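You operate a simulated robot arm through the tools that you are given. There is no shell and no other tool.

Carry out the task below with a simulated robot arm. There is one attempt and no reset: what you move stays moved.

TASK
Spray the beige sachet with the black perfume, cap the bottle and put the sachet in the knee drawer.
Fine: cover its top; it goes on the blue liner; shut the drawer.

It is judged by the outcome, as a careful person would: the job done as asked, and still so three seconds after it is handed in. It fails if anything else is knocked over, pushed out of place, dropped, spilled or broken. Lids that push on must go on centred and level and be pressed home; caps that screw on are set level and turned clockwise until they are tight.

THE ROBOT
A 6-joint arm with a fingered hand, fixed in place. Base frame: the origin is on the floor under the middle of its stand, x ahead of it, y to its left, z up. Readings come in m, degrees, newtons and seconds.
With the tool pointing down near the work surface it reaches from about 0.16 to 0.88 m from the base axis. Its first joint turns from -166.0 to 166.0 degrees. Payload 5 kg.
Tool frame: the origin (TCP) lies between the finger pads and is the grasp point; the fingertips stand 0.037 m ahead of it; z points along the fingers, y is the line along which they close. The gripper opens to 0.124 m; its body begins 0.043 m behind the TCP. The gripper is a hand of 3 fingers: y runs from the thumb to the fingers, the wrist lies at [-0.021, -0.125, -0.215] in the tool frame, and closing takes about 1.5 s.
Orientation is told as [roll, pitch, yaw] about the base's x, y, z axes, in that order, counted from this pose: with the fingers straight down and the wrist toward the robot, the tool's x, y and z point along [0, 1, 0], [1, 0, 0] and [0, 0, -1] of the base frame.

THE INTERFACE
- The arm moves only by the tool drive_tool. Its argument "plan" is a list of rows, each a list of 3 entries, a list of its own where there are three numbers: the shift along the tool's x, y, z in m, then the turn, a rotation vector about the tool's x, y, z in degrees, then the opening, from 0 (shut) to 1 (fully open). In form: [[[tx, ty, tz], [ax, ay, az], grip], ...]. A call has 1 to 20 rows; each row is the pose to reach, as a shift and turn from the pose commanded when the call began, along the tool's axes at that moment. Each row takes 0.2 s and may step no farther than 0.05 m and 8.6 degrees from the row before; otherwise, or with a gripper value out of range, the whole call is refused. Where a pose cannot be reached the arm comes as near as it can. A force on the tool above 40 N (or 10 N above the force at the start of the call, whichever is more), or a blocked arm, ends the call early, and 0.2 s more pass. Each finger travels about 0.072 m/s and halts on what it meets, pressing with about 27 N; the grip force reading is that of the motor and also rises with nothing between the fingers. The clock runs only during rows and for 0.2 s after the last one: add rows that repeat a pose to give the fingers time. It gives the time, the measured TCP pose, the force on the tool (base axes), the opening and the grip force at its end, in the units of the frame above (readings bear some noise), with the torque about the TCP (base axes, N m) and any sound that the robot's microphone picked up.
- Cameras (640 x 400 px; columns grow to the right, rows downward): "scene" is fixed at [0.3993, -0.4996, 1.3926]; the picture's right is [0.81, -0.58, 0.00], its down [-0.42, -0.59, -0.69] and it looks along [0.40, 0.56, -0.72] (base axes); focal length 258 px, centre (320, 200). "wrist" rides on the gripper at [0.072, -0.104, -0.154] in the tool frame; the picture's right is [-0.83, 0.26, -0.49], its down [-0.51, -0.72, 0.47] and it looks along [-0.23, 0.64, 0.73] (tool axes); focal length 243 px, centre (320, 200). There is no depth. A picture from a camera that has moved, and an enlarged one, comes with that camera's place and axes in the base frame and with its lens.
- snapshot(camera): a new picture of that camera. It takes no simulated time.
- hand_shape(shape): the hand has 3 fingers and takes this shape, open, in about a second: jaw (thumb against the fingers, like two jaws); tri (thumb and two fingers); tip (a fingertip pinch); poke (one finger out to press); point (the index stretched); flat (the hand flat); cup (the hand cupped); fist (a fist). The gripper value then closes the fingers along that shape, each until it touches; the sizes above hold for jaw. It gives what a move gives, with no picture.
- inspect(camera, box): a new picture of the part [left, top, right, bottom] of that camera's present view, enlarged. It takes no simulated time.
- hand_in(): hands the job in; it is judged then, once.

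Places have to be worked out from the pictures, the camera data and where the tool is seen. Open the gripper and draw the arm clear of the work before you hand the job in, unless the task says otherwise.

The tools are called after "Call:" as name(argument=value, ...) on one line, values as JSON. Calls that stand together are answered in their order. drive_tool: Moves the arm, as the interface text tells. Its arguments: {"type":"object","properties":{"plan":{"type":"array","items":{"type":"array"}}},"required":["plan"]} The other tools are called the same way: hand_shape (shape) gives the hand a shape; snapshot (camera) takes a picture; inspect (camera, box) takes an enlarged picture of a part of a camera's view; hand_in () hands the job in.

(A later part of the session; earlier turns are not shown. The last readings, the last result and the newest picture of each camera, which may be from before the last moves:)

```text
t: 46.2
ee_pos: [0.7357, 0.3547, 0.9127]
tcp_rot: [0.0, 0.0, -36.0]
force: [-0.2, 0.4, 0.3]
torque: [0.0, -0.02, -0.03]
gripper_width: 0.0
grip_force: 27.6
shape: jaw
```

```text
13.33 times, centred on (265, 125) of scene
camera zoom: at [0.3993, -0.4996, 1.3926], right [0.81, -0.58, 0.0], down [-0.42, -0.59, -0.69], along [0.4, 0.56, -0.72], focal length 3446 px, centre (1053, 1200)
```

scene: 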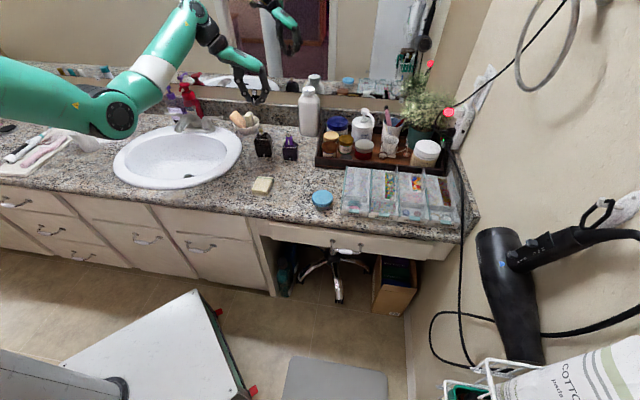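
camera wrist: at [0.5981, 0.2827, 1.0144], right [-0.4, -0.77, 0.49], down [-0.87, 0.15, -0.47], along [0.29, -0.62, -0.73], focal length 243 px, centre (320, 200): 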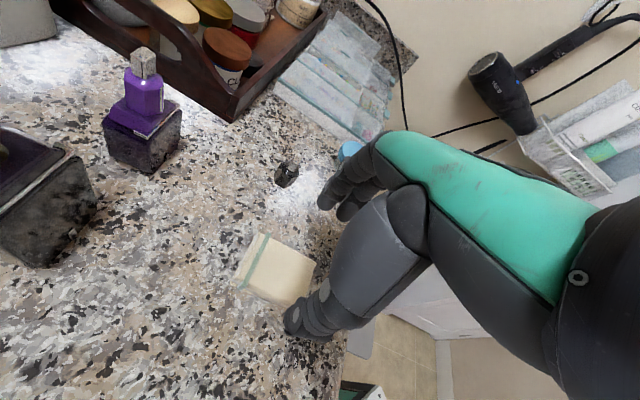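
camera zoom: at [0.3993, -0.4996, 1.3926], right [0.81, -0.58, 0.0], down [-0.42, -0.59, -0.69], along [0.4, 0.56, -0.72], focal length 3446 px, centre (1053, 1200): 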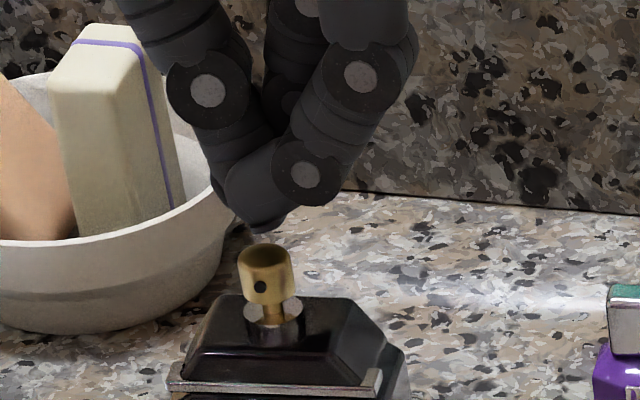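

Call:
drive_tool(plan=[[[0, 0, 0.002], [0, 0, 0], 0], [[0, 0, 0.004], [0, 0, 0], 0], [[0, 0, 0.0055], [0, 0, 0], 0], [[0, 0, 0.007], [0, 0, 0], 0]])

Call:
inspect(camera="scene", box=[250, 110, 280, 140])

```text
t: 47.2
ee_pos: [0.7373, 0.3538, 0.9054]
tcp_rot: [0.0, 0.1, -36.0]
force: [-1.6, -0.3, 0.5]
torque: [-0.01, -0.02, -0.02]
gripper_width: 0.0
grip_force: 26.3
shape: jaw
```

```text
13.33 times, centred on (265, 125) of scene
camera zoom: at [0.3993, -0.4996, 1.3926], right [0.81, -0.58, 0.0], down [-0.42, -0.59, -0.69], along [0.4, 0.56, -0.72], focal length 3446 px, centre (1053, 1200)
```

zoom: 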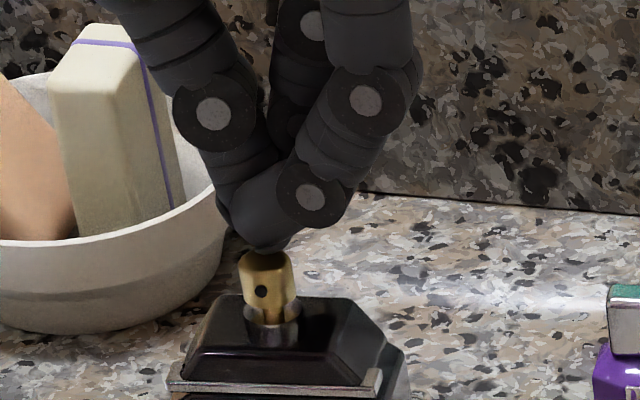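

The fingertip has reached the actuator and it seems to have begun moving (hole slightly lower). I continue pressing a few millimetres, listening for the spray.

Call:
drive_tool(plan=[[[0, 0, 0.002], [0, 0, 0], 0], [[0, 0, 0.004], [0, 0, 0], 0], [[0, 0, 0.004], [0, 0, 0], 0]])

Call:
inspect(camera="scene", box=[250, 110, 280, 140])

Call:
inspect(camera="scene", box=[225, 120, 305, 210])

```text
t: 48.0
ee_pos: [0.7359, 0.3545, 0.9017]
tcp_rot: [0.1, 0.1, -36.0]
force: [-1.2, 0.5, 2.2]
torque: [-0.01, 0.06, -0.01]
gripper_width: 0.0
grip_force: 26.5
shape: jaw
heard: click
```

```text
13.33 times, centred on (265, 125) of scene
camera zoom: at [0.3993, -0.4996, 1.3926], right [0.81, -0.58, 0.0], down [-0.42, -0.59, -0.69], along [0.4, 0.56, -0.72], focal length 3446 px, centre (1053, 1200)
```

zoom: 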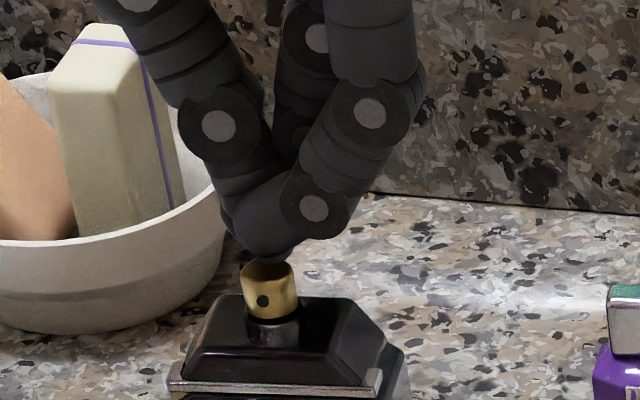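

```text
4.44 times, centred on (265, 165) of scene
camera zoom: at [0.3993, -0.4996, 1.3926], right [0.81, -0.58, 0.0], down [-0.42, -0.59, -0.69], along [0.4, 0.56, -0.72], focal length 1149 px, centre (564, 356)
```

zoom: 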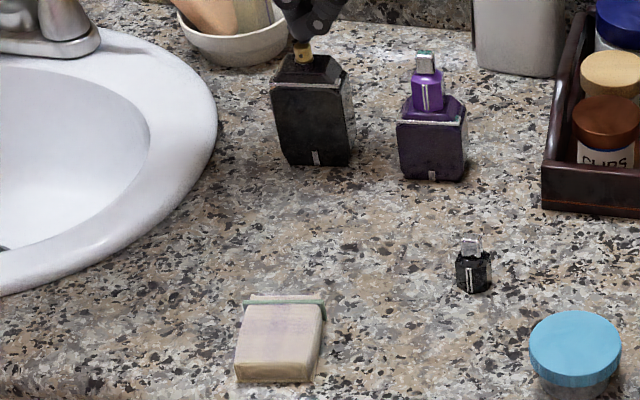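

A "click" was heard and the sachet's top now shows a faint purple tint. I zoom in to see how it is covered.

Call:
inspect(camera="scene", box=[245, 180, 285, 215])

Call:
inspect(camera="scene", box=[225, 140, 315, 230])

```text
11.43 times, centred on (265, 198) of scene
camera zoom: at [0.3993, -0.4996, 1.3926], right [0.81, -0.58, 0.0], down [-0.42, -0.59, -0.69], along [0.4, 0.56, -0.72], focal length 2953 px, centre (949, 229)
```

zoom: 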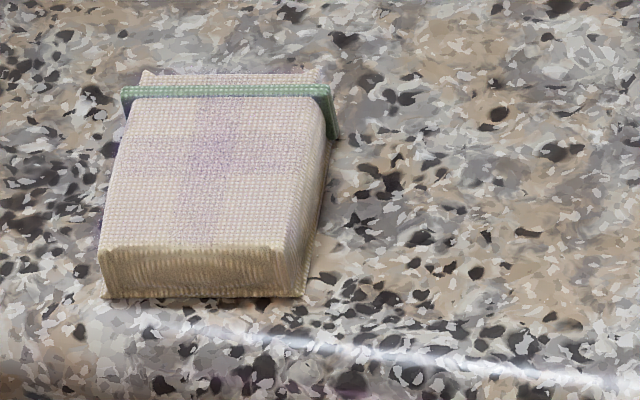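

```text
4.44 times, centred on (270, 185) of scene
camera zoom: at [0.3993, -0.4996, 1.3926], right [0.81, -0.58, 0.0], down [-0.42, -0.59, -0.69], along [0.4, 0.56, -0.72], focal length 1149 px, centre (542, 267)
```

zoom: 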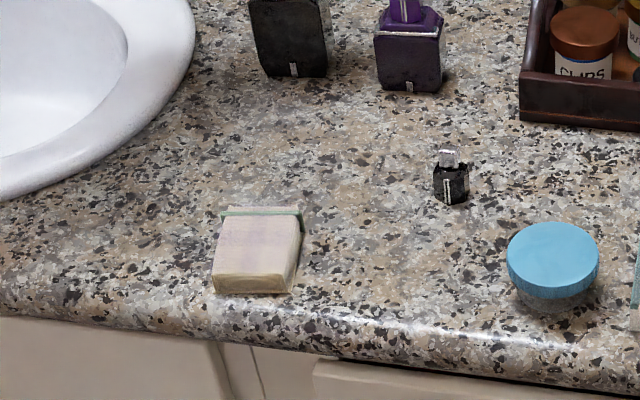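

The spray reaches the sachet: its top is tinted, strongest in the back-centre. I repeat the press – release fully, press again – a few times to build even cover.

Call:
drive_tool(plan=[[[0, 0, -0.004], [0, 0, 0], 0], [[0, 0, -0.009], [0, 0, 0], 0], [[0, 0, -0.009], [0, 0, 0], 0], [[0, 0, -0.005], [0, 0, 0], 0], [[0, 0, -0.002], [0, 0, 0], 0], [[0, 0, 0], [0, 0, 0], 0], [[0, 0, 0], [0, 0, 0], 0]])

Call:
inspect(camera="scene", box=[245, 180, 285, 215])

Call:
inspect(camera="scene", box=[250, 110, 280, 140])

```text
t: 49.6
ee_pos: [0.7351, 0.3533, 0.901]
tcp_rot: [0.0, 0.0, -36.0]
force: [0.5, 0.2, 2.0]
torque: [-0.06, 0.01, 0.01]
gripper_width: 0.0
grip_force: 27.1
shape: jaw
heard: click
```

```text
11.43 times, centred on (265, 198) of scene
camera zoom: at [0.3993, -0.4996, 1.3926], right [0.81, -0.58, 0.0], down [-0.42, -0.59, -0.69], along [0.4, 0.56, -0.72], focal length 2953 px, centre (949, 229)
```

zoom: 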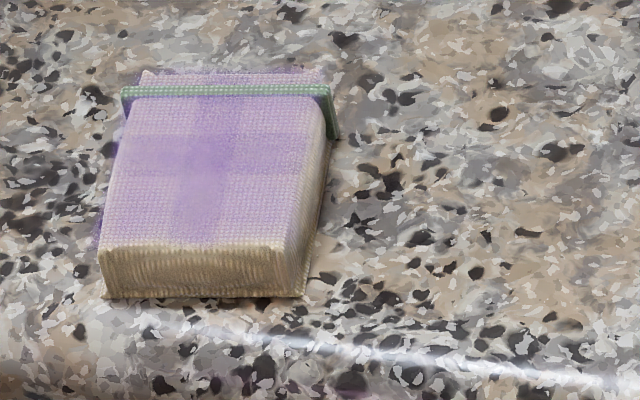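

```text
13.33 times, centred on (265, 125) of scene
camera zoom: at [0.3993, -0.4996, 1.3926], right [0.81, -0.58, 0.0], down [-0.42, -0.59, -0.69], along [0.4, 0.56, -0.72], focal length 3446 px, centre (1053, 1200)
```

zoom: 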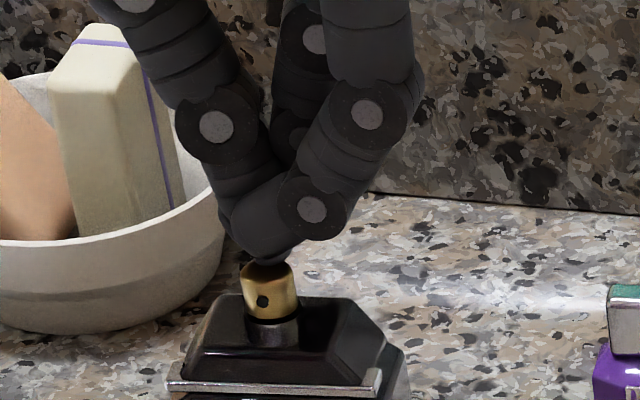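

The whole top is now tinted, somewhat lighter at the corners. One more press should finish it.

Call:
drive_tool(plan=[[[0, 0, -0.004], [0, 0, 0], 0], [[0, 0, -0.009], [0, 0, 0], 0], [[0, 0, -0.009], [0, 0, 0], 0], [[0, 0, -0.005], [0, 0, 0], 0], [[0, 0, -0.002], [0, 0, 0], 0], [[0, 0, 0], [0, 0, 0], 0], [[0, 0, 0], [0, 0, 0], 0]])

Call:
inspect(camera="scene", box=[245, 180, 285, 215])

```text
t: 51.2
ee_pos: [0.7362, 0.3542, 0.9011]
tcp_rot: [-0.1, -0.1, -36.0]
force: [-0.6, -0.4, 3.4]
torque: [-0.04, 0.06, -0.02]
gripper_width: 0.0
grip_force: 27.3
shape: jaw
heard: click
```

```text
11.43 times, centred on (265, 198) of scene
camera zoom: at [0.3993, -0.4996, 1.3926], right [0.81, -0.58, 0.0], down [-0.42, -0.59, -0.69], along [0.4, 0.56, -0.72], focal length 2953 px, centre (949, 229)
```

zoom: 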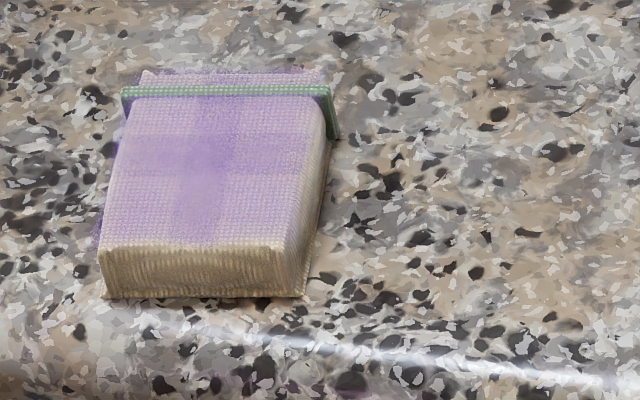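

The top is covered all over. I release the pump and rise clear, then check the sachet and bottle again.

Call:
drive_tool(plan=[[[0, 0, -0.01], [0, 0, 0], 0], [[0, 0, -0.04], [0, 0, 0], 0], [[0, 0, -0.08], [0, 0, 0], 0], [[0, 0, -0.12], [0, 0, 0], 0.2], [[0, 0, -0.12], [0, 0, 0], 0.4]])

Call:
inspect(camera="scene", box=[245, 180, 285, 215])

Call:
inspect(camera="scene", box=[250, 115, 280, 145])

Call:
inspect(camera="scene", box=[295, 160, 325, 190])

```text
t: 52.4
ee_pos: [0.7363, 0.3531, 1.0234]
tcp_rot: [-0.1, 0.0, -36.1]
force: [-0.3, 0.1, -0.5]
torque: [0.0, 0.02, -0.01]
gripper_width: 0.0478
grip_force: 0.0
shape: jaw
```

```text
11.43 times, centred on (265, 198) of scene
camera zoom: at [0.3993, -0.4996, 1.3926], right [0.81, -0.58, 0.0], down [-0.42, -0.59, -0.69], along [0.4, 0.56, -0.72], focal length 2953 px, centre (949, 229)
```

zoom: 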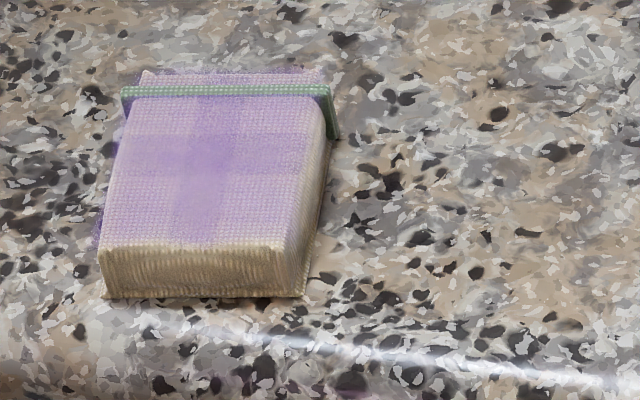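

```text
13.33 times, centred on (265, 130) of scene
camera zoom: at [0.3993, -0.4996, 1.3926], right [0.81, -0.58, 0.0], down [-0.42, -0.59, -0.69], along [0.4, 0.56, -0.72], focal length 3446 px, centre (1053, 1133)
```

zoom: 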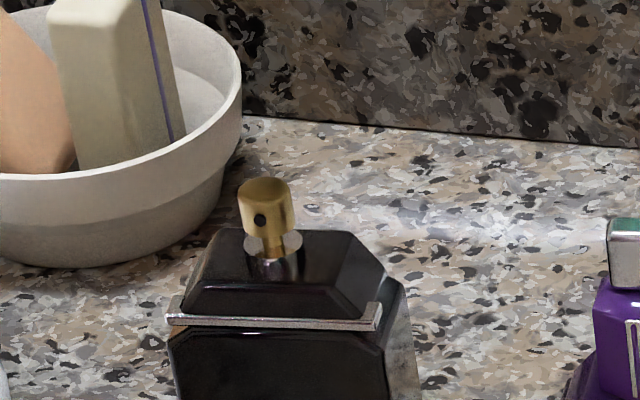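

```text
13.33 times, centred on (310, 175) of scene
camera zoom: at [0.3993, -0.4996, 1.3926], right [0.81, -0.58, 0.0], down [-0.42, -0.59, -0.69], along [0.4, 0.56, -0.72], focal length 3446 px, centre (453, 533)
```

zoom: 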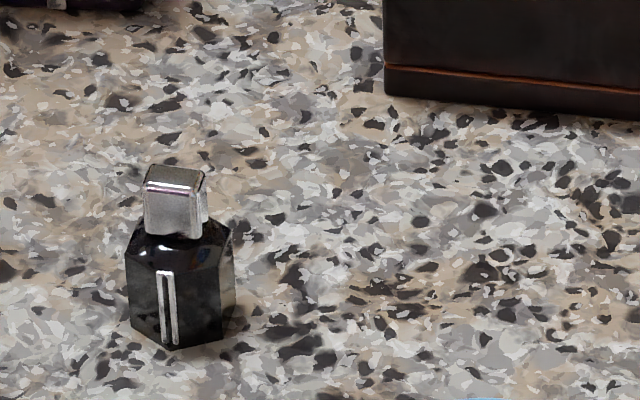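

Bottle undisturbed, cap standing upright at about (0.742, 0.106) in nearly its original orientation. I move above the cap with the fingers half open.

Call:
drive_tool(plan=[[[-0.0329, 0.0251, 0], [0, 0, 0], 0.5], [[-0.0658, 0.0502, 0], [0, 0, 0], 0.5], [[-0.0987, 0.0753, 0], [0, 0, 0], 0.5], [[-0.1316, 0.1004, 0], [0, 0, 0], 0.5], [[-0.1645, 0.1255, 0], [0, 0, 0], 0.5], [[-0.1974, 0.1506, 0], [0, 0, 0], 0.5], [[-0.1974, 0.1506, 0.04], [0, 0, 0], 0.5], [[-0.1974, 0.1506, 0.08], [0, 0, 0], 0.5], [[-0.1974, 0.1506, 0.12], [0, 0, 0], 0.5], [[-0.1974, 0.1506, 0.16], [0, 0, 0], 0.5], [[-0.1974, 0.1506, 0.16], [0, 0, 0], 0.5]])

Call:
inspect(camera="scene", box=[285, 145, 335, 195])

Call:
inspect(camera="wrist", box=[235, 180, 375, 300])

```text
t: 54.8
ee_pos: [0.7416, 0.1059, 0.8628]
tcp_rot: [0.0, 0.0, -35.9]
force: [-0.2, 0.1, 0.1]
torque: [-0.01, 0.01, 0.0]
gripper_width: 0.0616
grip_force: 0.1
shape: jaw
```

```text
8.00 times, centred on (310, 170) of scene
camera zoom: at [0.3993, -0.4996, 1.3926], right [0.81, -0.58, 0.0], down [-0.42, -0.59, -0.69], along [0.4, 0.56, -0.72], focal length 2067 px, centre (400, 440)
```

zoom: 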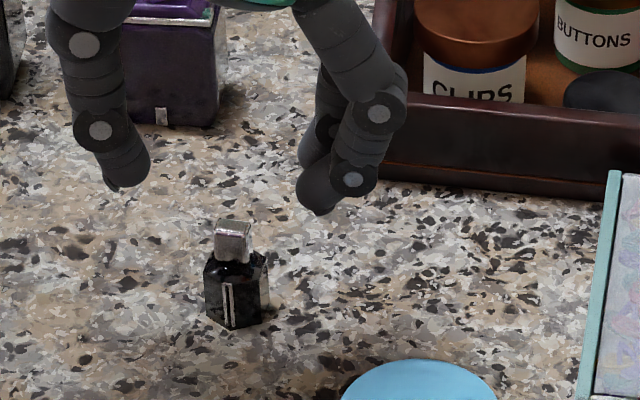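

```text
3.33 times, centred on (305, 240) of wrist
camera zoom: at [0.6997, 0.2254, 1.0161], right [-0.28, -0.83, 0.49], down [-0.88, 0.01, -0.47], along [0.38, -0.56, -0.73], focal length 809 px, centre (370, 67)
```

zoom: 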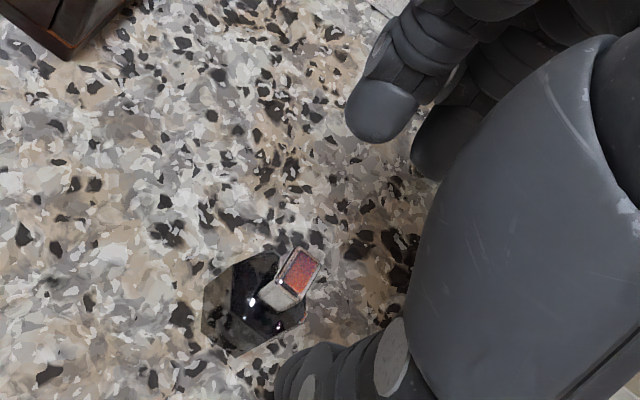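

Call:
inspect(camera="wrist", box=[250, 225, 310, 285])

Call:
inspect(camera="scene", box=[298, 168, 318, 188])

```text
6.67 times, centred on (280, 255) of wrist
camera zoom: at [0.6997, 0.2254, 1.0161], right [-0.28, -0.83, 0.49], down [-0.88, 0.01, -0.47], along [0.38, -0.56, -0.73], focal length 1618 px, centre (587, -167)
```

zoom: 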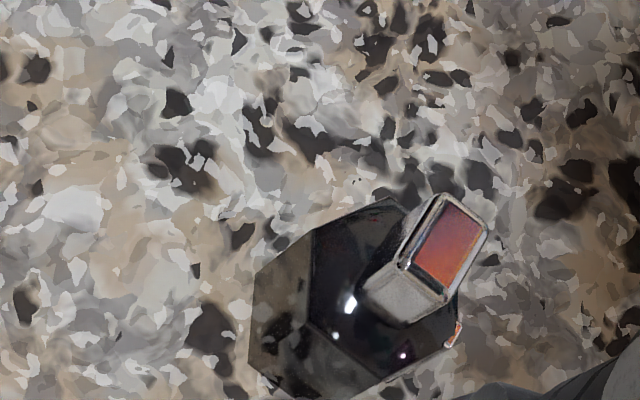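

```text
16.00 times, centred on (308, 178) of scene
camera zoom: at [0.3993, -0.4996, 1.3926], right [0.81, -0.58, 0.0], down [-0.42, -0.59, -0.69], along [0.4, 0.56, -0.72], focal length 4135 px, centre (512, 552)
```

zoom: 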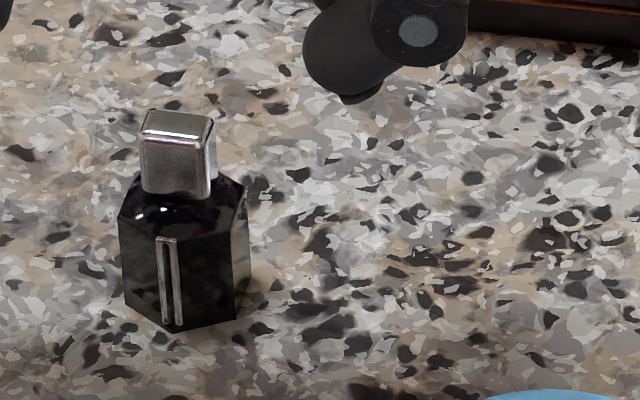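

The cap's axis is about (0.742, 0.1075), within 2 mm of the tool. I lower to grip its hexagon slightly higher than before (tips about 6 mm above the counter).

Call:
drive_tool(plan=[[[0.0013, -0.0009, 0.02], [0, 0, 0], 0.5], [[0.0013, -0.0009, 0.04], [0, 0, 0], 0.5], [[0.0013, -0.0009, 0.055], [0, 0, 0], 0.5], [[0.0013, -0.0009, 0.0645], [0, 0, 0], 0.5]])

Call:
inspect(camera="scene", box=[290, 155, 330, 195])

```text
t: 55.8
ee_pos: [0.7415, 0.1045, 0.7978]
tcp_rot: [0.1, 0.0, -36.0]
force: [0.2, 0.9, -0.3]
torque: [-0.01, -0.03, -0.01]
gripper_width: 0.0619
grip_force: 0.1
shape: jaw
```

```text
10.00 times, centred on (310, 175) of scene
camera zoom: at [0.3993, -0.4996, 1.3926], right [0.81, -0.58, 0.0], down [-0.42, -0.59, -0.69], along [0.4, 0.56, -0.72], focal length 2584 px, centre (420, 450)
```

zoom: 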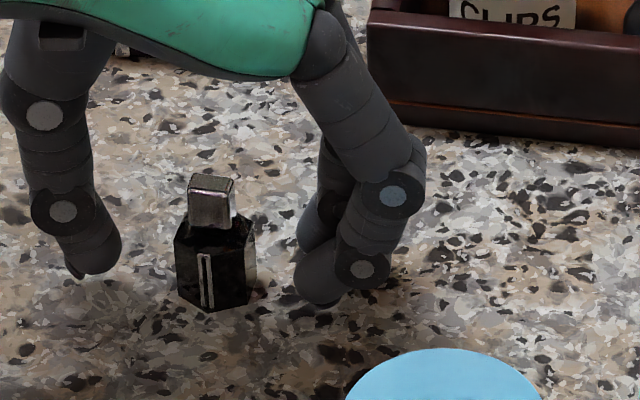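

Straddled evenly. I close on the cap.

Call:
drive_tool(plan=[[[0, 0, 0], [0, 0, 0], 0.4], [[0, 0, 0], [0, 0, 0], 0.3], [[0, 0, 0], [0, 0, 0], 0.22], [[0, 0, 0], [0, 0, 0], 0.15], [[0, 0, 0], [0, 0, 0], 0.1], [[0, 0, 0], [0, 0, 0], 0.1]])

Call:
inspect(camera="scene", box=[290, 155, 330, 195])

Call:
inspect(camera="wrist", box=[275, 195, 355, 275])

```text
t: 57.2
ee_pos: [0.7414, 0.1064, 0.7994]
tcp_rot: [0.0, 0.0, -35.9]
force: [0.7, -0.4, -0.4]
torque: [-0.01, 0.01, -0.02]
gripper_width: 0.0173
grip_force: 26.6
shape: jaw
```

```text
10.00 times, centred on (310, 175) of scene
camera zoom: at [0.3993, -0.4996, 1.3926], right [0.81, -0.58, 0.0], down [-0.42, -0.59, -0.69], along [0.4, 0.56, -0.72], focal length 2584 px, centre (420, 450)
```

zoom: 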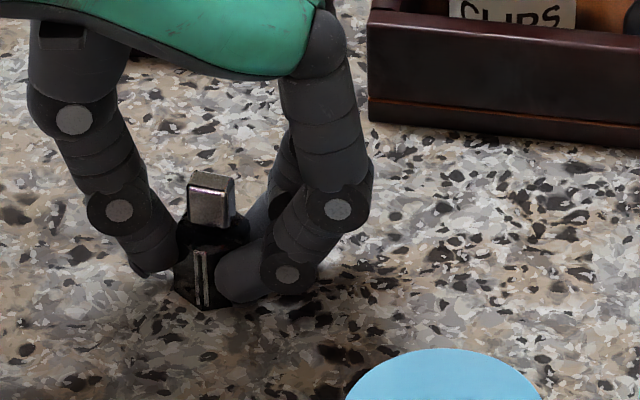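

```text
5.00 times, centred on (315, 235) of wrist
camera zoom: at [0.6995, 0.2263, 0.9511], right [-0.28, -0.83, 0.49], down [-0.88, 0.01, -0.47], along [0.38, -0.56, -0.73], focal length 1213 px, centre (345, 25)
```

zoom: 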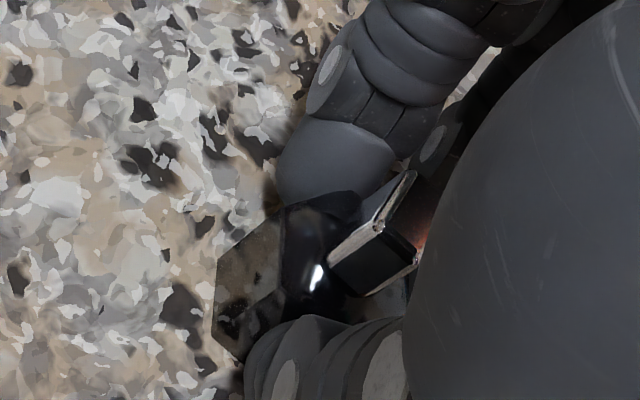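

The cap is held level and undisturbed. I lift it and carry it back above the bottle, aiming for TCP (0.7215, 0.3365) worked out from the original grip.

Call:
drive_tool(plan=[[[0, 0, -0.02], [0, 0, 0], 0.08], [[0, 0, -0.06], [0, 0, 0], 0.08], [[0, 0, -0.1], [0, 0, 0], 0.08], [[0, 0, -0.15], [0, 0, 0], 0.08], [[0, 0, -0.2026], [0, 0, 0], 0.08], [[0.0289, -0.0252, -0.2026], [0, 0, 0], 0.08], [[0.0578, -0.0504, -0.2026], [0, 0, 0], 0.08], [[0.0867, -0.0756, -0.2026], [0, 0, 0], 0.08], [[0.1156, -0.1008, -0.2026], [0, 0, 0], 0.08], [[0.1445, -0.126, -0.2026], [0, 0, 0], 0.08], [[0.1733, -0.1512, -0.2026], [0, 0, 0], 0.08], [[0.1733, -0.1512, -0.17], [0, 0, 0], 0.08], [[0.1733, -0.1512, -0.15], [0, 0, 0], 0.08], [[0.1733, -0.1512, -0.15], [0, 0, 0], 0.08]])

Call:
inspect(camera="scene", box=[245, 100, 285, 140])

Call:
inspect(camera="wrist", box=[255, 195, 355, 295])

```text
refused: row 5 steps farther than a row can; nothing moved
```

```text
10.00 times, centred on (265, 120) of scene
camera zoom: at [0.3993, -0.4996, 1.3926], right [0.81, -0.58, 0.0], down [-0.42, -0.59, -0.69], along [0.4, 0.56, -0.72], focal length 2584 px, centre (870, 1000)
```

zoom: 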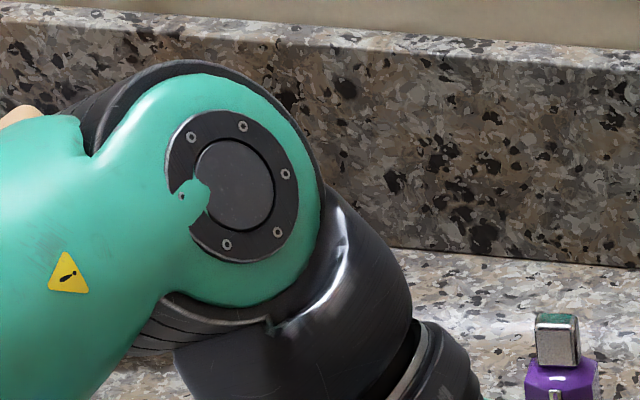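

```text
4.00 times, centred on (305, 245) of wrist
camera zoom: at [0.6995, 0.2263, 0.9511], right [-0.28, -0.83, 0.49], down [-0.88, 0.01, -0.47], along [0.38, -0.56, -0.73], focal length 970 px, centre (380, 20)
```

zoom: 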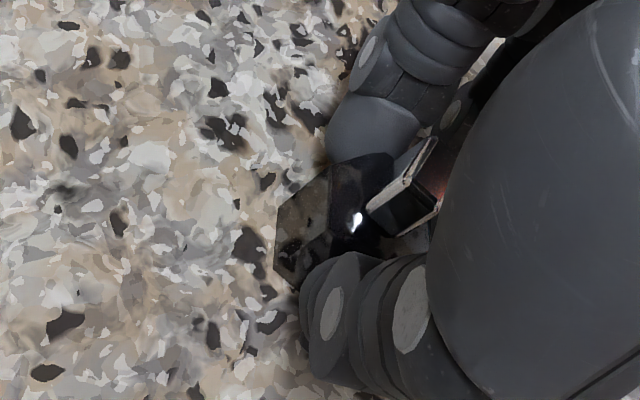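

The plan was refused because one row stepped 52 mm; nothing moved. I resend it with smaller lift steps.

Call:
drive_tool(plan=[[[0, 0, -0.02], [0, 0, 0], 0.08], [[0, 0, -0.06], [0, 0, 0], 0.08], [[0, 0, -0.1], [0, 0, 0], 0.08], [[0, 0, -0.14], [0, 0, 0], 0.08], [[0, 0, -0.175], [0, 0, 0], 0.08], [[0, 0, -0.2026], [0, 0, 0], 0.08], [[0.0289, -0.0252, -0.2026], [0, 0, 0], 0.08], [[0.0578, -0.0504, -0.2026], [0, 0, 0], 0.08], [[0.0867, -0.0756, -0.2026], [0, 0, 0], 0.08], [[0.1156, -0.1008, -0.2026], [0, 0, 0], 0.08], [[0.1445, -0.126, -0.2026], [0, 0, 0], 0.08], [[0.1733, -0.1512, -0.2026], [0, 0, 0], 0.08], [[0.1733, -0.1512, -0.17], [0, 0, 0], 0.08], [[0.1733, -0.1512, -0.15], [0, 0, 0], 0.08], [[0.1733, -0.1512, -0.15], [0, 0, 0], 0.08]])

Call:
inspect(camera="scene", box=[245, 100, 285, 140])

Call:
inspect(camera="wrist", box=[255, 195, 355, 295])

```text
t: 60.4
ee_pos: [0.7222, 0.3378, 0.9446]
tcp_rot: [0.0, 0.1, -36.1]
force: [0.5, 0.2, 0.8]
torque: [-0.01, -0.01, -0.04]
gripper_width: 0.0175
grip_force: 27.2
shape: jaw
```

```text
10.00 times, centred on (265, 120) of scene
camera zoom: at [0.3993, -0.4996, 1.3926], right [0.81, -0.58, 0.0], down [-0.42, -0.59, -0.69], along [0.4, 0.56, -0.72], focal length 2584 px, centre (870, 1000)
```

zoom: 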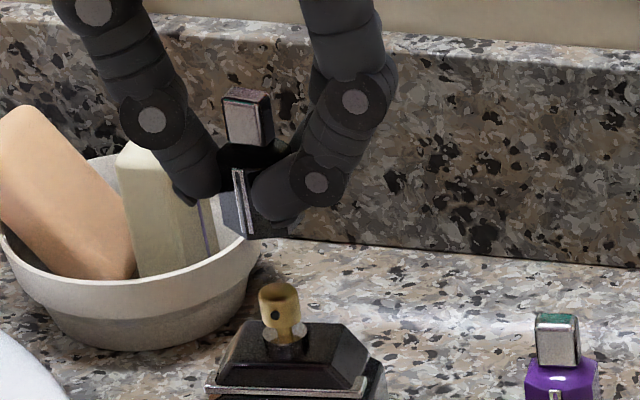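

```text
4.00 times, centred on (305, 245) of wrist
camera zoom: at [0.6804, 0.4568, 1.0977], right [-0.28, -0.83, 0.49], down [-0.88, 0.01, -0.47], along [0.38, -0.56, -0.73], focal length 970 px, centre (380, 20)
```

zoom: 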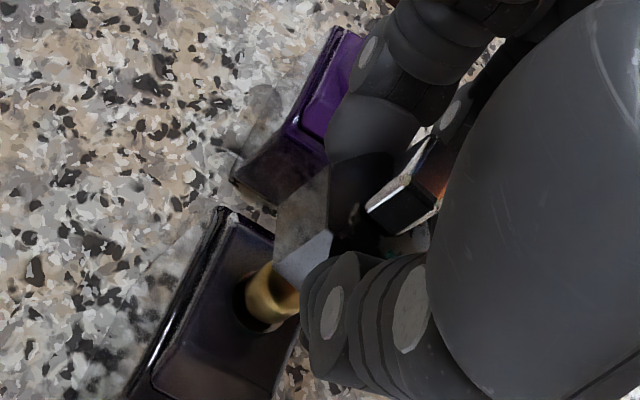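

Alignment from the scene camera is within about 1 mm sideways. I check the front-back alignment with a closer wrist view.

Call:
inspect(camera="wrist", box=[275, 225, 335, 285])

Call:
inspect(camera="scene", box=[252, 105, 276, 135])

```text
6.67 times, centred on (305, 255) of wrist
camera zoom: at [0.6804, 0.4568, 1.0977], right [-0.28, -0.83, 0.49], down [-0.88, 0.01, -0.47], along [0.38, -0.56, -0.73], focal length 1618 px, centre (420, -167)
```

zoom: 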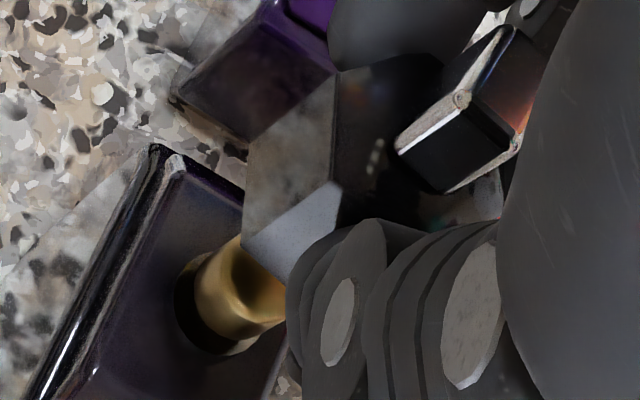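

```text
13.33 times, centred on (264, 120) of scene
camera zoom: at [0.3993, -0.4996, 1.3926], right [0.81, -0.58, 0.0], down [-0.42, -0.59, -0.69], along [0.4, 0.56, -0.72], focal length 3446 px, centre (1067, 1267)
```

zoom: 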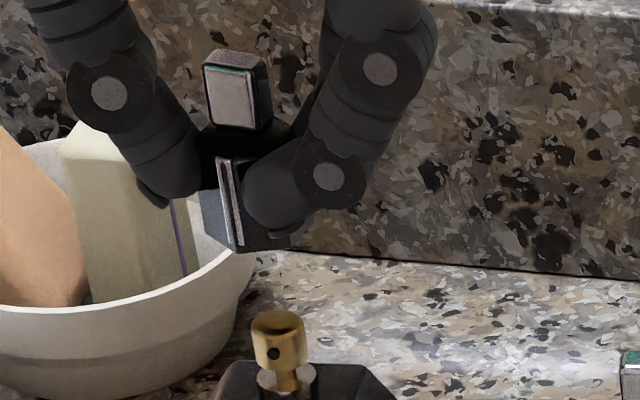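

Both cameras agree that the cap is about 3 mm too far back, and its silver edge has turned about 13° from the bottle's front. I correct both: rotate the hand +13° and shift.

Call:
drive_tool(plan=[[[-0.0014, 0.0008, 0], [0, 0, -6.5], 0.08], [[-0.0028, 0.0016, 0], [0, 0, -13], 0.08], [[-0.0028, 0.0016, 0.01], [0, 0, -13], 0.08], [[-0.0028, 0.0016, 0.016], [0, 0, -13], 0.08], [[-0.0028, 0.0016, 0.016], [0, 0, -13], 0.08]])

Call:
inspect(camera="wrist", box=[275, 225, 335, 285])

Call:
inspect(camera="scene", box=[252, 110, 276, 140])

```text
t: 61.6
ee_pos: [0.7217, 0.3331, 0.9311]
tcp_rot: [0.0, 0.0, -22.9]
force: [-0.4, 0.1, -0.4]
torque: [0.01, 0.01, 0.02]
gripper_width: 0.0177
grip_force: 26.8
shape: jaw
```

```text
6.67 times, centred on (305, 255) of wrist
camera zoom: at [0.6542, 0.4405, 1.0846], right [-0.08, -0.87, 0.49], down [-0.86, -0.19, -0.47], along [0.5, -0.46, -0.73], focal length 1618 px, centre (420, -167)
```

zoom: 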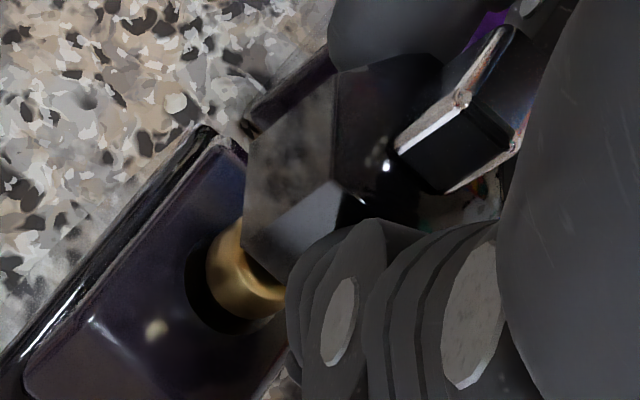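

```text
13.33 times, centred on (264, 125) of scene
camera zoom: at [0.3993, -0.4996, 1.3926], right [0.81, -0.58, 0.0], down [-0.42, -0.59, -0.69], along [0.4, 0.56, -0.72], focal length 3446 px, centre (1067, 1200)
```

zoom: 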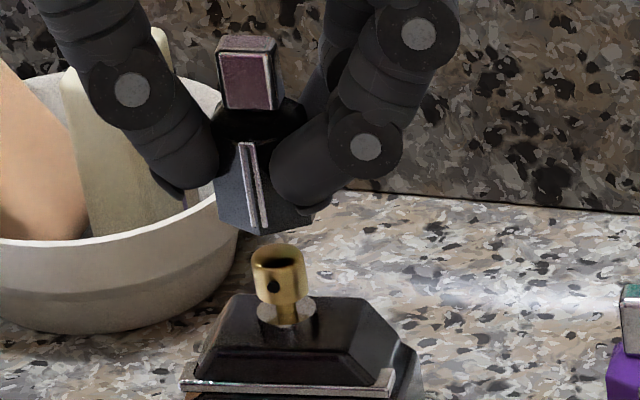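

Now cap and bottle agree in yaw and the axes match within about 1–2 mm in both views. I lower until the cap's rim passes the actuator's top, watching the force.

Call:
drive_tool(plan=[[[0, 0, 0.006], [0, 0, 0], 0.08], [[0, 0, 0.012], [0, 0, 0], 0.08], [[0, 0, 0.016], [0, 0, 0], 0.08], [[0, 0, 0.019], [0, 0, 0], 0.08], [[0, 0, 0.021], [0, 0, 0], 0.08]])

Call:
inspect(camera="scene", box=[252, 110, 276, 140])

Call:
inspect(camera="wrist", box=[275, 225, 335, 285])

```text
t: 62.8
ee_pos: [0.7211, 0.3344, 0.9095]
tcp_rot: [0.0, 0.1, -22.9]
force: [0.3, 0.6, -0.5]
torque: [0.02, 0.01, 0.0]
gripper_width: 0.0174
grip_force: 26.8
shape: jaw
```

```text
13.33 times, centred on (264, 125) of scene
camera zoom: at [0.3993, -0.4996, 1.3926], right [0.81, -0.58, 0.0], down [-0.42, -0.59, -0.69], along [0.4, 0.56, -0.72], focal length 3446 px, centre (1067, 1200)
```

zoom: 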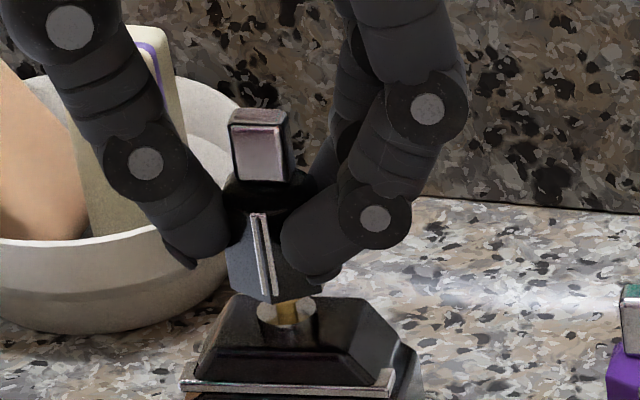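

```text
6.67 times, centred on (305, 255) of wrist
camera zoom: at [0.6538, 0.4409, 1.063], right [-0.08, -0.87, 0.49], down [-0.86, -0.19, -0.47], along [0.5, -0.46, -0.73], focal length 1618 px, centre (420, -167)
```

zoom: 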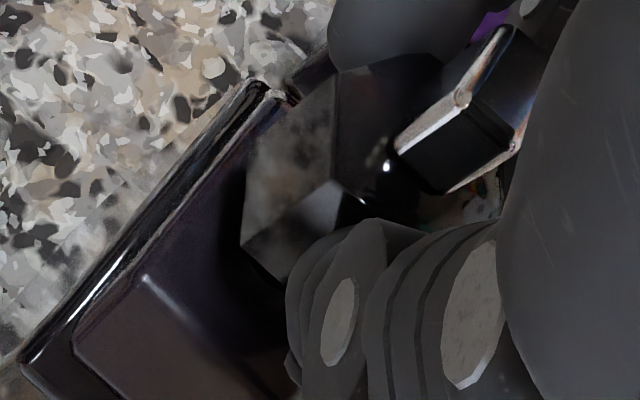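

The cap slides over the actuator without any force. I continue down toward the seat in 2 mm steps.

Call:
drive_tool(plan=[[[0, 0, 0.003], [0, 0, 0], 0.08], [[0, 0, 0.005], [0, 0, 0], 0.08], [[0, 0, 0.007], [0, 0, 0], 0.08], [[0, 0, 0.009], [0, 0, 0], 0.08]])

Call:
inspect(camera="scene", box=[252, 110, 276, 140])

```text
t: 63.8
ee_pos: [0.7205, 0.3327, 0.9014]
tcp_rot: [0.0, -0.1, -23.0]
force: [-0.1, -0.3, 0.0]
torque: [0.0, 0.01, -0.04]
gripper_width: 0.0175
grip_force: 27.6
shape: jaw
```

```text
13.33 times, centred on (264, 125) of scene
camera zoom: at [0.3993, -0.4996, 1.3926], right [0.81, -0.58, 0.0], down [-0.42, -0.59, -0.69], along [0.4, 0.56, -0.72], focal length 3446 px, centre (1067, 1200)
```

zoom: 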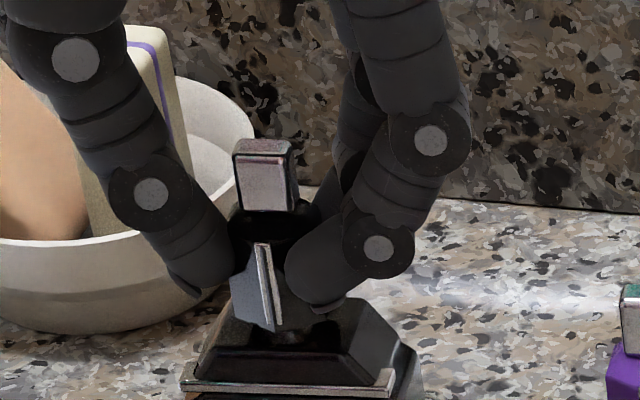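

The cap is nearly down; compared with its original seated image position it is about 1 mm to the right, so I shift 1 mm left and keep lowering until contact.

Call:
drive_tool(plan=[[[0, -0.001, 0.0], [0, 0, 0], 0.08], [[0, -0.001, 0.002], [0, 0, 0], 0.08], [[0, -0.001, 0.004], [0, 0, 0], 0.08], [[0, -0.001, 0.0055], [0, 0, 0], 0.08]])

Call:
inspect(camera="scene", box=[252, 110, 276, 140])

```text
t: 64.8
ee_pos: [0.7203, 0.3342, 0.8957]
tcp_rot: [0.1, 0.0, -23.1]
force: [0.6, -0.6, 2.0]
torque: [-0.06, -0.15, 0.0]
gripper_width: 0.0173
grip_force: 27.2
shape: jaw
heard: snap
```

```text
13.33 times, centred on (264, 125) of scene
camera zoom: at [0.3993, -0.4996, 1.3926], right [0.81, -0.58, 0.0], down [-0.42, -0.59, -0.69], along [0.4, 0.56, -0.72], focal length 3446 px, centre (1067, 1200)
```

zoom: 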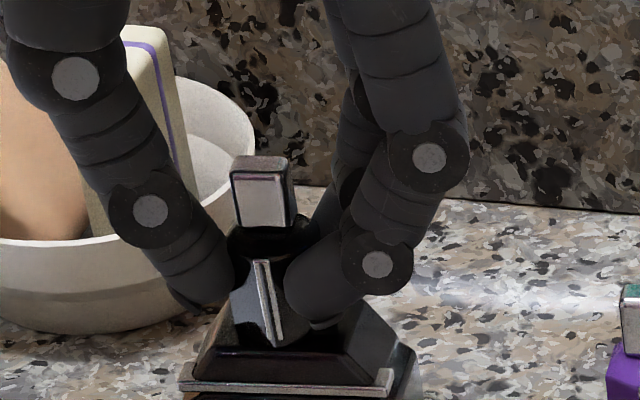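

A "snap" – the cap has clicked on, and the cube's image position matches the original. I open the fingers gently and rise straight up to inspect it.

Call:
drive_tool(plan=[[[0, 0, 0], [0, 0, 0], 0.2], [[0, 0, 0], [0, 0, 0], 0.35], [[0, 0, 0], [0, 0, 0], 0.5], [[0, 0, 0], [0, 0, 0], 0.55], [[0, 0, -0.02], [0, 0, 0], 0.55], [[0, 0, -0.05], [0, 0, 0], 0.55], [[0, 0, -0.09], [0, 0, 0], 0.55], [[0, 0, -0.12], [0, 0, 0], 0.55]])

Call:
inspect(camera="scene", box=[247, 115, 277, 160])

Call:
inspect(camera="wrist", box=[230, 220, 330, 320])

```text
t: 66.6
ee_pos: [0.7207, 0.3337, 1.0165]
tcp_rot: [0.1, 0.1, -22.9]
force: [-1.2, -0.5, -0.7]
torque: [0.02, -0.01, 0.01]
gripper_width: 0.0678
grip_force: 0.0
shape: jaw
```

```text
8.89 times, centred on (262, 138) of scene
camera zoom: at [0.3993, -0.4996, 1.3926], right [0.81, -0.58, 0.0], down [-0.42, -0.59, -0.69], along [0.4, 0.56, -0.72], focal length 2297 px, centre (836, 756)
```

zoom: 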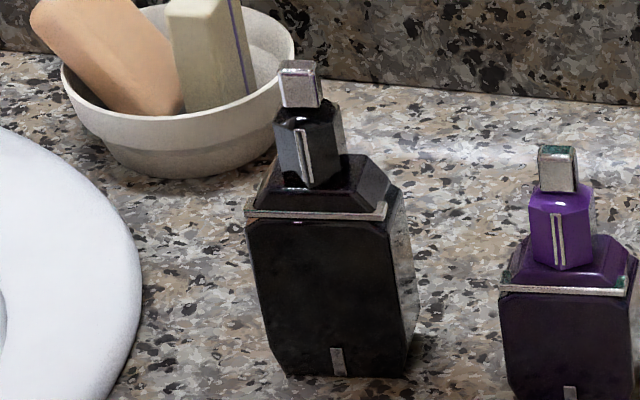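

```text
4.00 times, centred on (280, 270) of wrist
camera zoom: at [0.6527, 0.4402, 1.1694], right [-0.08, -0.87, 0.49], down [-0.86, -0.19, -0.47], along [0.5, -0.46, -0.73], focal length 970 px, centre (480, -80)
```

zoom: 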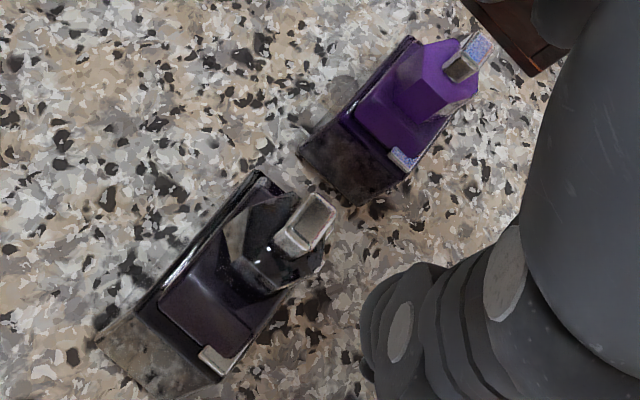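

The cap sits exactly as originally seen (same pixel position, level) after the snap. Next the drawer: its handle's grip is near (0.736, -0.172, 0.665) with the front facing about 45° toward the robot. I bring the hand round in front of the counter, above, turned to face the drawer.

Call:
drive_tool(plan=[[[-0.04266, 0.00272, 0], [0, 0, -5.717], 0.6], [[-0.08532, 0.00544, 0], [0, 0, -11.434], 0.7], [[-0.12798, 0.00816, 0], [0, 0, -17.151], 0.8], [[-0.17064, 0.01088, 0], [0, 0, -22.868], 0.8], [[-0.2133, 0.0136, 0], [0, 0, -28.585], 0.8], [[-0.25596, 0.01632, 0], [0, 0, -34.302], 0.8], [[-0.29862, 0.01904, 0], [0, 0, -40.019], 0.8], [[-0.34128, 0.02176, 0], [0, 0, -45.736], 0.8], [[-0.38394, 0.02448, 0], [0, 0, -51.453], 0.8], [[-0.4266, 0.0272, 0], [0, 0, -57.17], 0.8], [[-0.46926, 0.02992, 0], [0, 0, -62.887], 0.8], [[-0.5119, 0.0326, 0], [0, 0, -68.6], 0.8], [[-0.5119, 0.0326, 0], [0, 0, -68.6], 0.8]])

Call:
snapshot(camera="scene")

Call:
snapshot(camera="wrist")

```text
t: 69.4
ee_pos: [0.5503, -0.1524, 1.0152]
tcp_rot: [0.1, 0.0, 45.6]
force: [-0.4, 0.2, -0.6]
torque: [-0.01, 0.03, 0.03]
gripper_width: 0.099
grip_force: 0.0
shape: jaw
```

```text
taken
```

scene: 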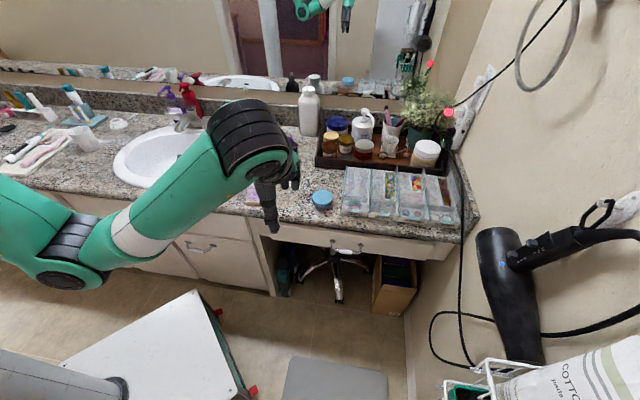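

```text
taken
camera wrist: at [0.4259, -0.1762, 1.1684], right [0.78, -0.39, 0.49], down [-0.14, -0.87, -0.47], along [0.61, 0.3, -0.73], focal length 243 px, centre (320, 200)
```

wrist: 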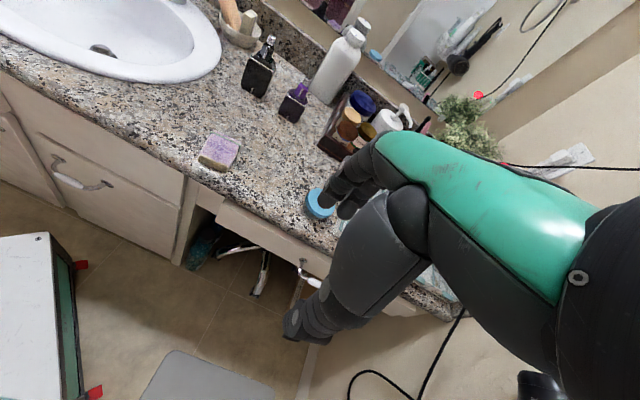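

I zoom onto the handle and drawer front from both cameras to locate it accurately.

Call:
inspect(camera="wrist", box=[210, 190, 350, 310])

Call:
inspect(camera="scene", box=[315, 230, 375, 265])

Call:
inspect(camera="scene", box=[235, 195, 475, 275])

```text
3.33 times, centred on (280, 250) of wrist
camera zoom: at [0.4259, -0.1762, 1.1684], right [0.78, -0.39, 0.49], down [-0.14, -0.87, -0.47], along [0.61, 0.3, -0.73], focal length 809 px, centre (453, 33)
```

zoom: 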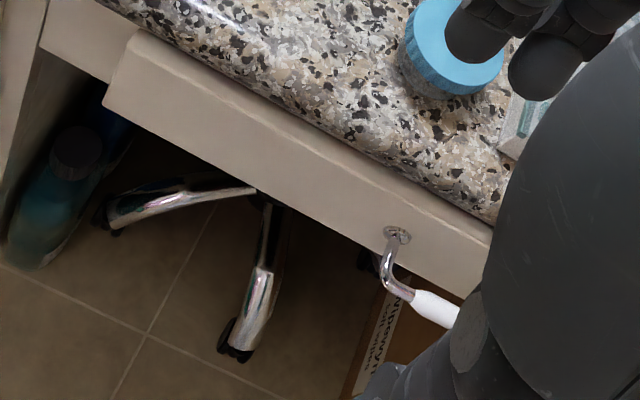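

```text
10.67 times, centred on (345, 248) of scene
camera zoom: at [0.3993, -0.4996, 1.3926], right [0.81, -0.58, 0.0], down [-0.42, -0.59, -0.69], along [0.4, 0.56, -0.72], focal length 2756 px, centre (53, -307)
```

zoom: 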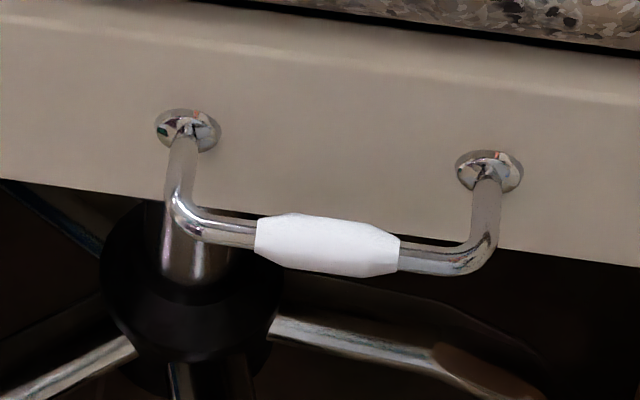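

```text
2.67 times, centred on (355, 235) of scene
camera zoom: at [0.3993, -0.4996, 1.3926], right [0.81, -0.58, 0.0], down [-0.42, -0.59, -0.69], along [0.4, 0.56, -0.72], focal length 689 px, centre (227, 107)
```

zoom: 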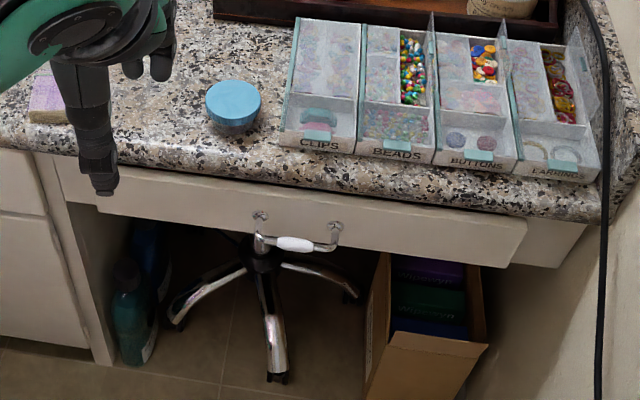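

Handle's white grip centre is at about (0.735, -0.176, 0.663), its bar standing 37 mm off the drawer front, pull direction (-0.705, -0.710). I tilt the tool 75° forward so fingers pass above and thumb below the bar, and lower in front of the drawer.

Call:
drive_tool(plan=[[[-0.0166, -0.0008, 0], [-8.33, 0, 0], 0.7], [[-0.0332, -0.0016, 0], [-16.67, 0, 0], 0.6], [[-0.0497, -0.0023, 0], [-25, 0, 0], 0.5], [[-0.0663, -0.0031, 0], [-33.33, 0, 0], 0.4], [[-0.0829, -0.0039, 0.02], [-41.67, 0, 0], 0.4], [[-0.0995, -0.0047, 0.05], [-50, 0, 0], 0.4], [[-0.116, -0.0054, 0.08], [-58.33, 0, 0], 0.4], [[-0.1326, -0.0062, 0.11], [-66.67, 0, 0], 0.4], [[-0.1492, -0.007, 0.14], [-75, 0, 0], 0.4], [[-0.1492, -0.007, 0.18], [-75, 0, 0], 0.4], [[-0.1492, -0.007, 0.22], [-75, 0, 0], 0.4], [[-0.1492, -0.007, 0.25], [-75, 0, 0], 0.4], [[-0.1492, -0.007, 0.25], [-75, 0, 0], 0.4]])

Call:
snapshot(camera="scene")

Call:
snapshot(camera="wrist")

```text
t: 72.2
ee_pos: [0.5869, -0.1925, 0.8869]
tcp_rot: [0.2, -75.0, 45.5]
force: [-0.4, -1.0, -0.5]
torque: [0.02, 0.06, 0.01]
gripper_width: 0.0496
grip_force: 0.1
shape: jaw
out of reach, approached as far as the arm can: row 8, 9, 10, 11, 12, 13
```

```text
taken
```

scene: 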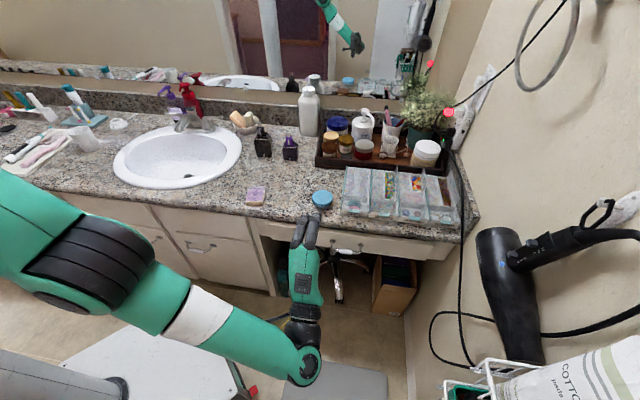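

```text
taken
camera wrist: at [0.4126, -0.2678, 0.8255], right [0.31, -0.87, 0.38], down [0.55, -0.16, -0.82], along [0.78, 0.46, 0.43], focal length 243 px, centre (320, 200)
```

wrist: 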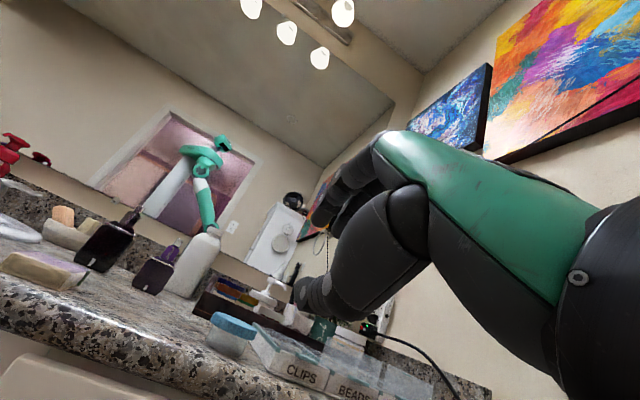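

With this forward tilt the arm can't go lower; the pose stopped at (0.587, -0.193, 0.887). I'll return to a tool-down orientation and instead hook the handle with the stretched index finger from above.

Call:
drive_tool(plan=[[[0, 0, 0], [8.33, 0, 0], 0.4], [[0, 0, 0], [16.67, 0, 0], 0.4], [[0, 0, 0], [25, 0, 0], 0.4], [[0, 0, 0], [33.33, 0, 0], 0.4], [[0, 0, 0], [41.67, 0, 0], 0.4], [[0, 0, 0], [50, 0, 0], 0.4], [[0, 0, 0], [58.33, 0, 0], 0.4], [[0, 0, 0], [66.67, 0, 0], 0.4], [[0, 0, 0], [75, 0, 0], 0.4], [[0, 0, 0], [75, 0, 0], 0.4]])

Call:
snapshot(camera="scene")

```text
t: 74.4
ee_pos: [0.589, -0.1953, 0.8872]
tcp_rot: [0.0, 0.1, 45.6]
force: [0.3, 0.6, -0.4]
torque: [0.03, -0.01, 0.03]
gripper_width: 0.0495
grip_force: 0.0
shape: jaw
```

```text
taken
```

scene: 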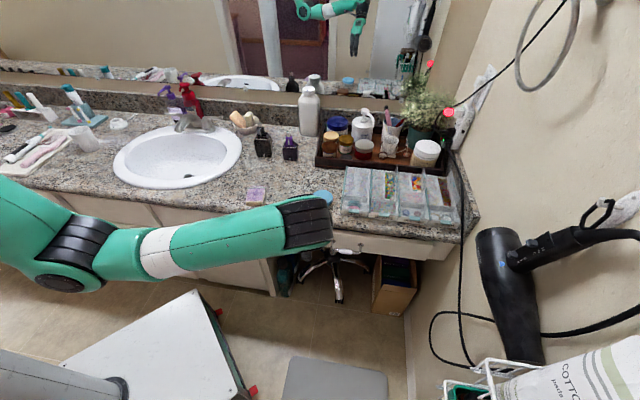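

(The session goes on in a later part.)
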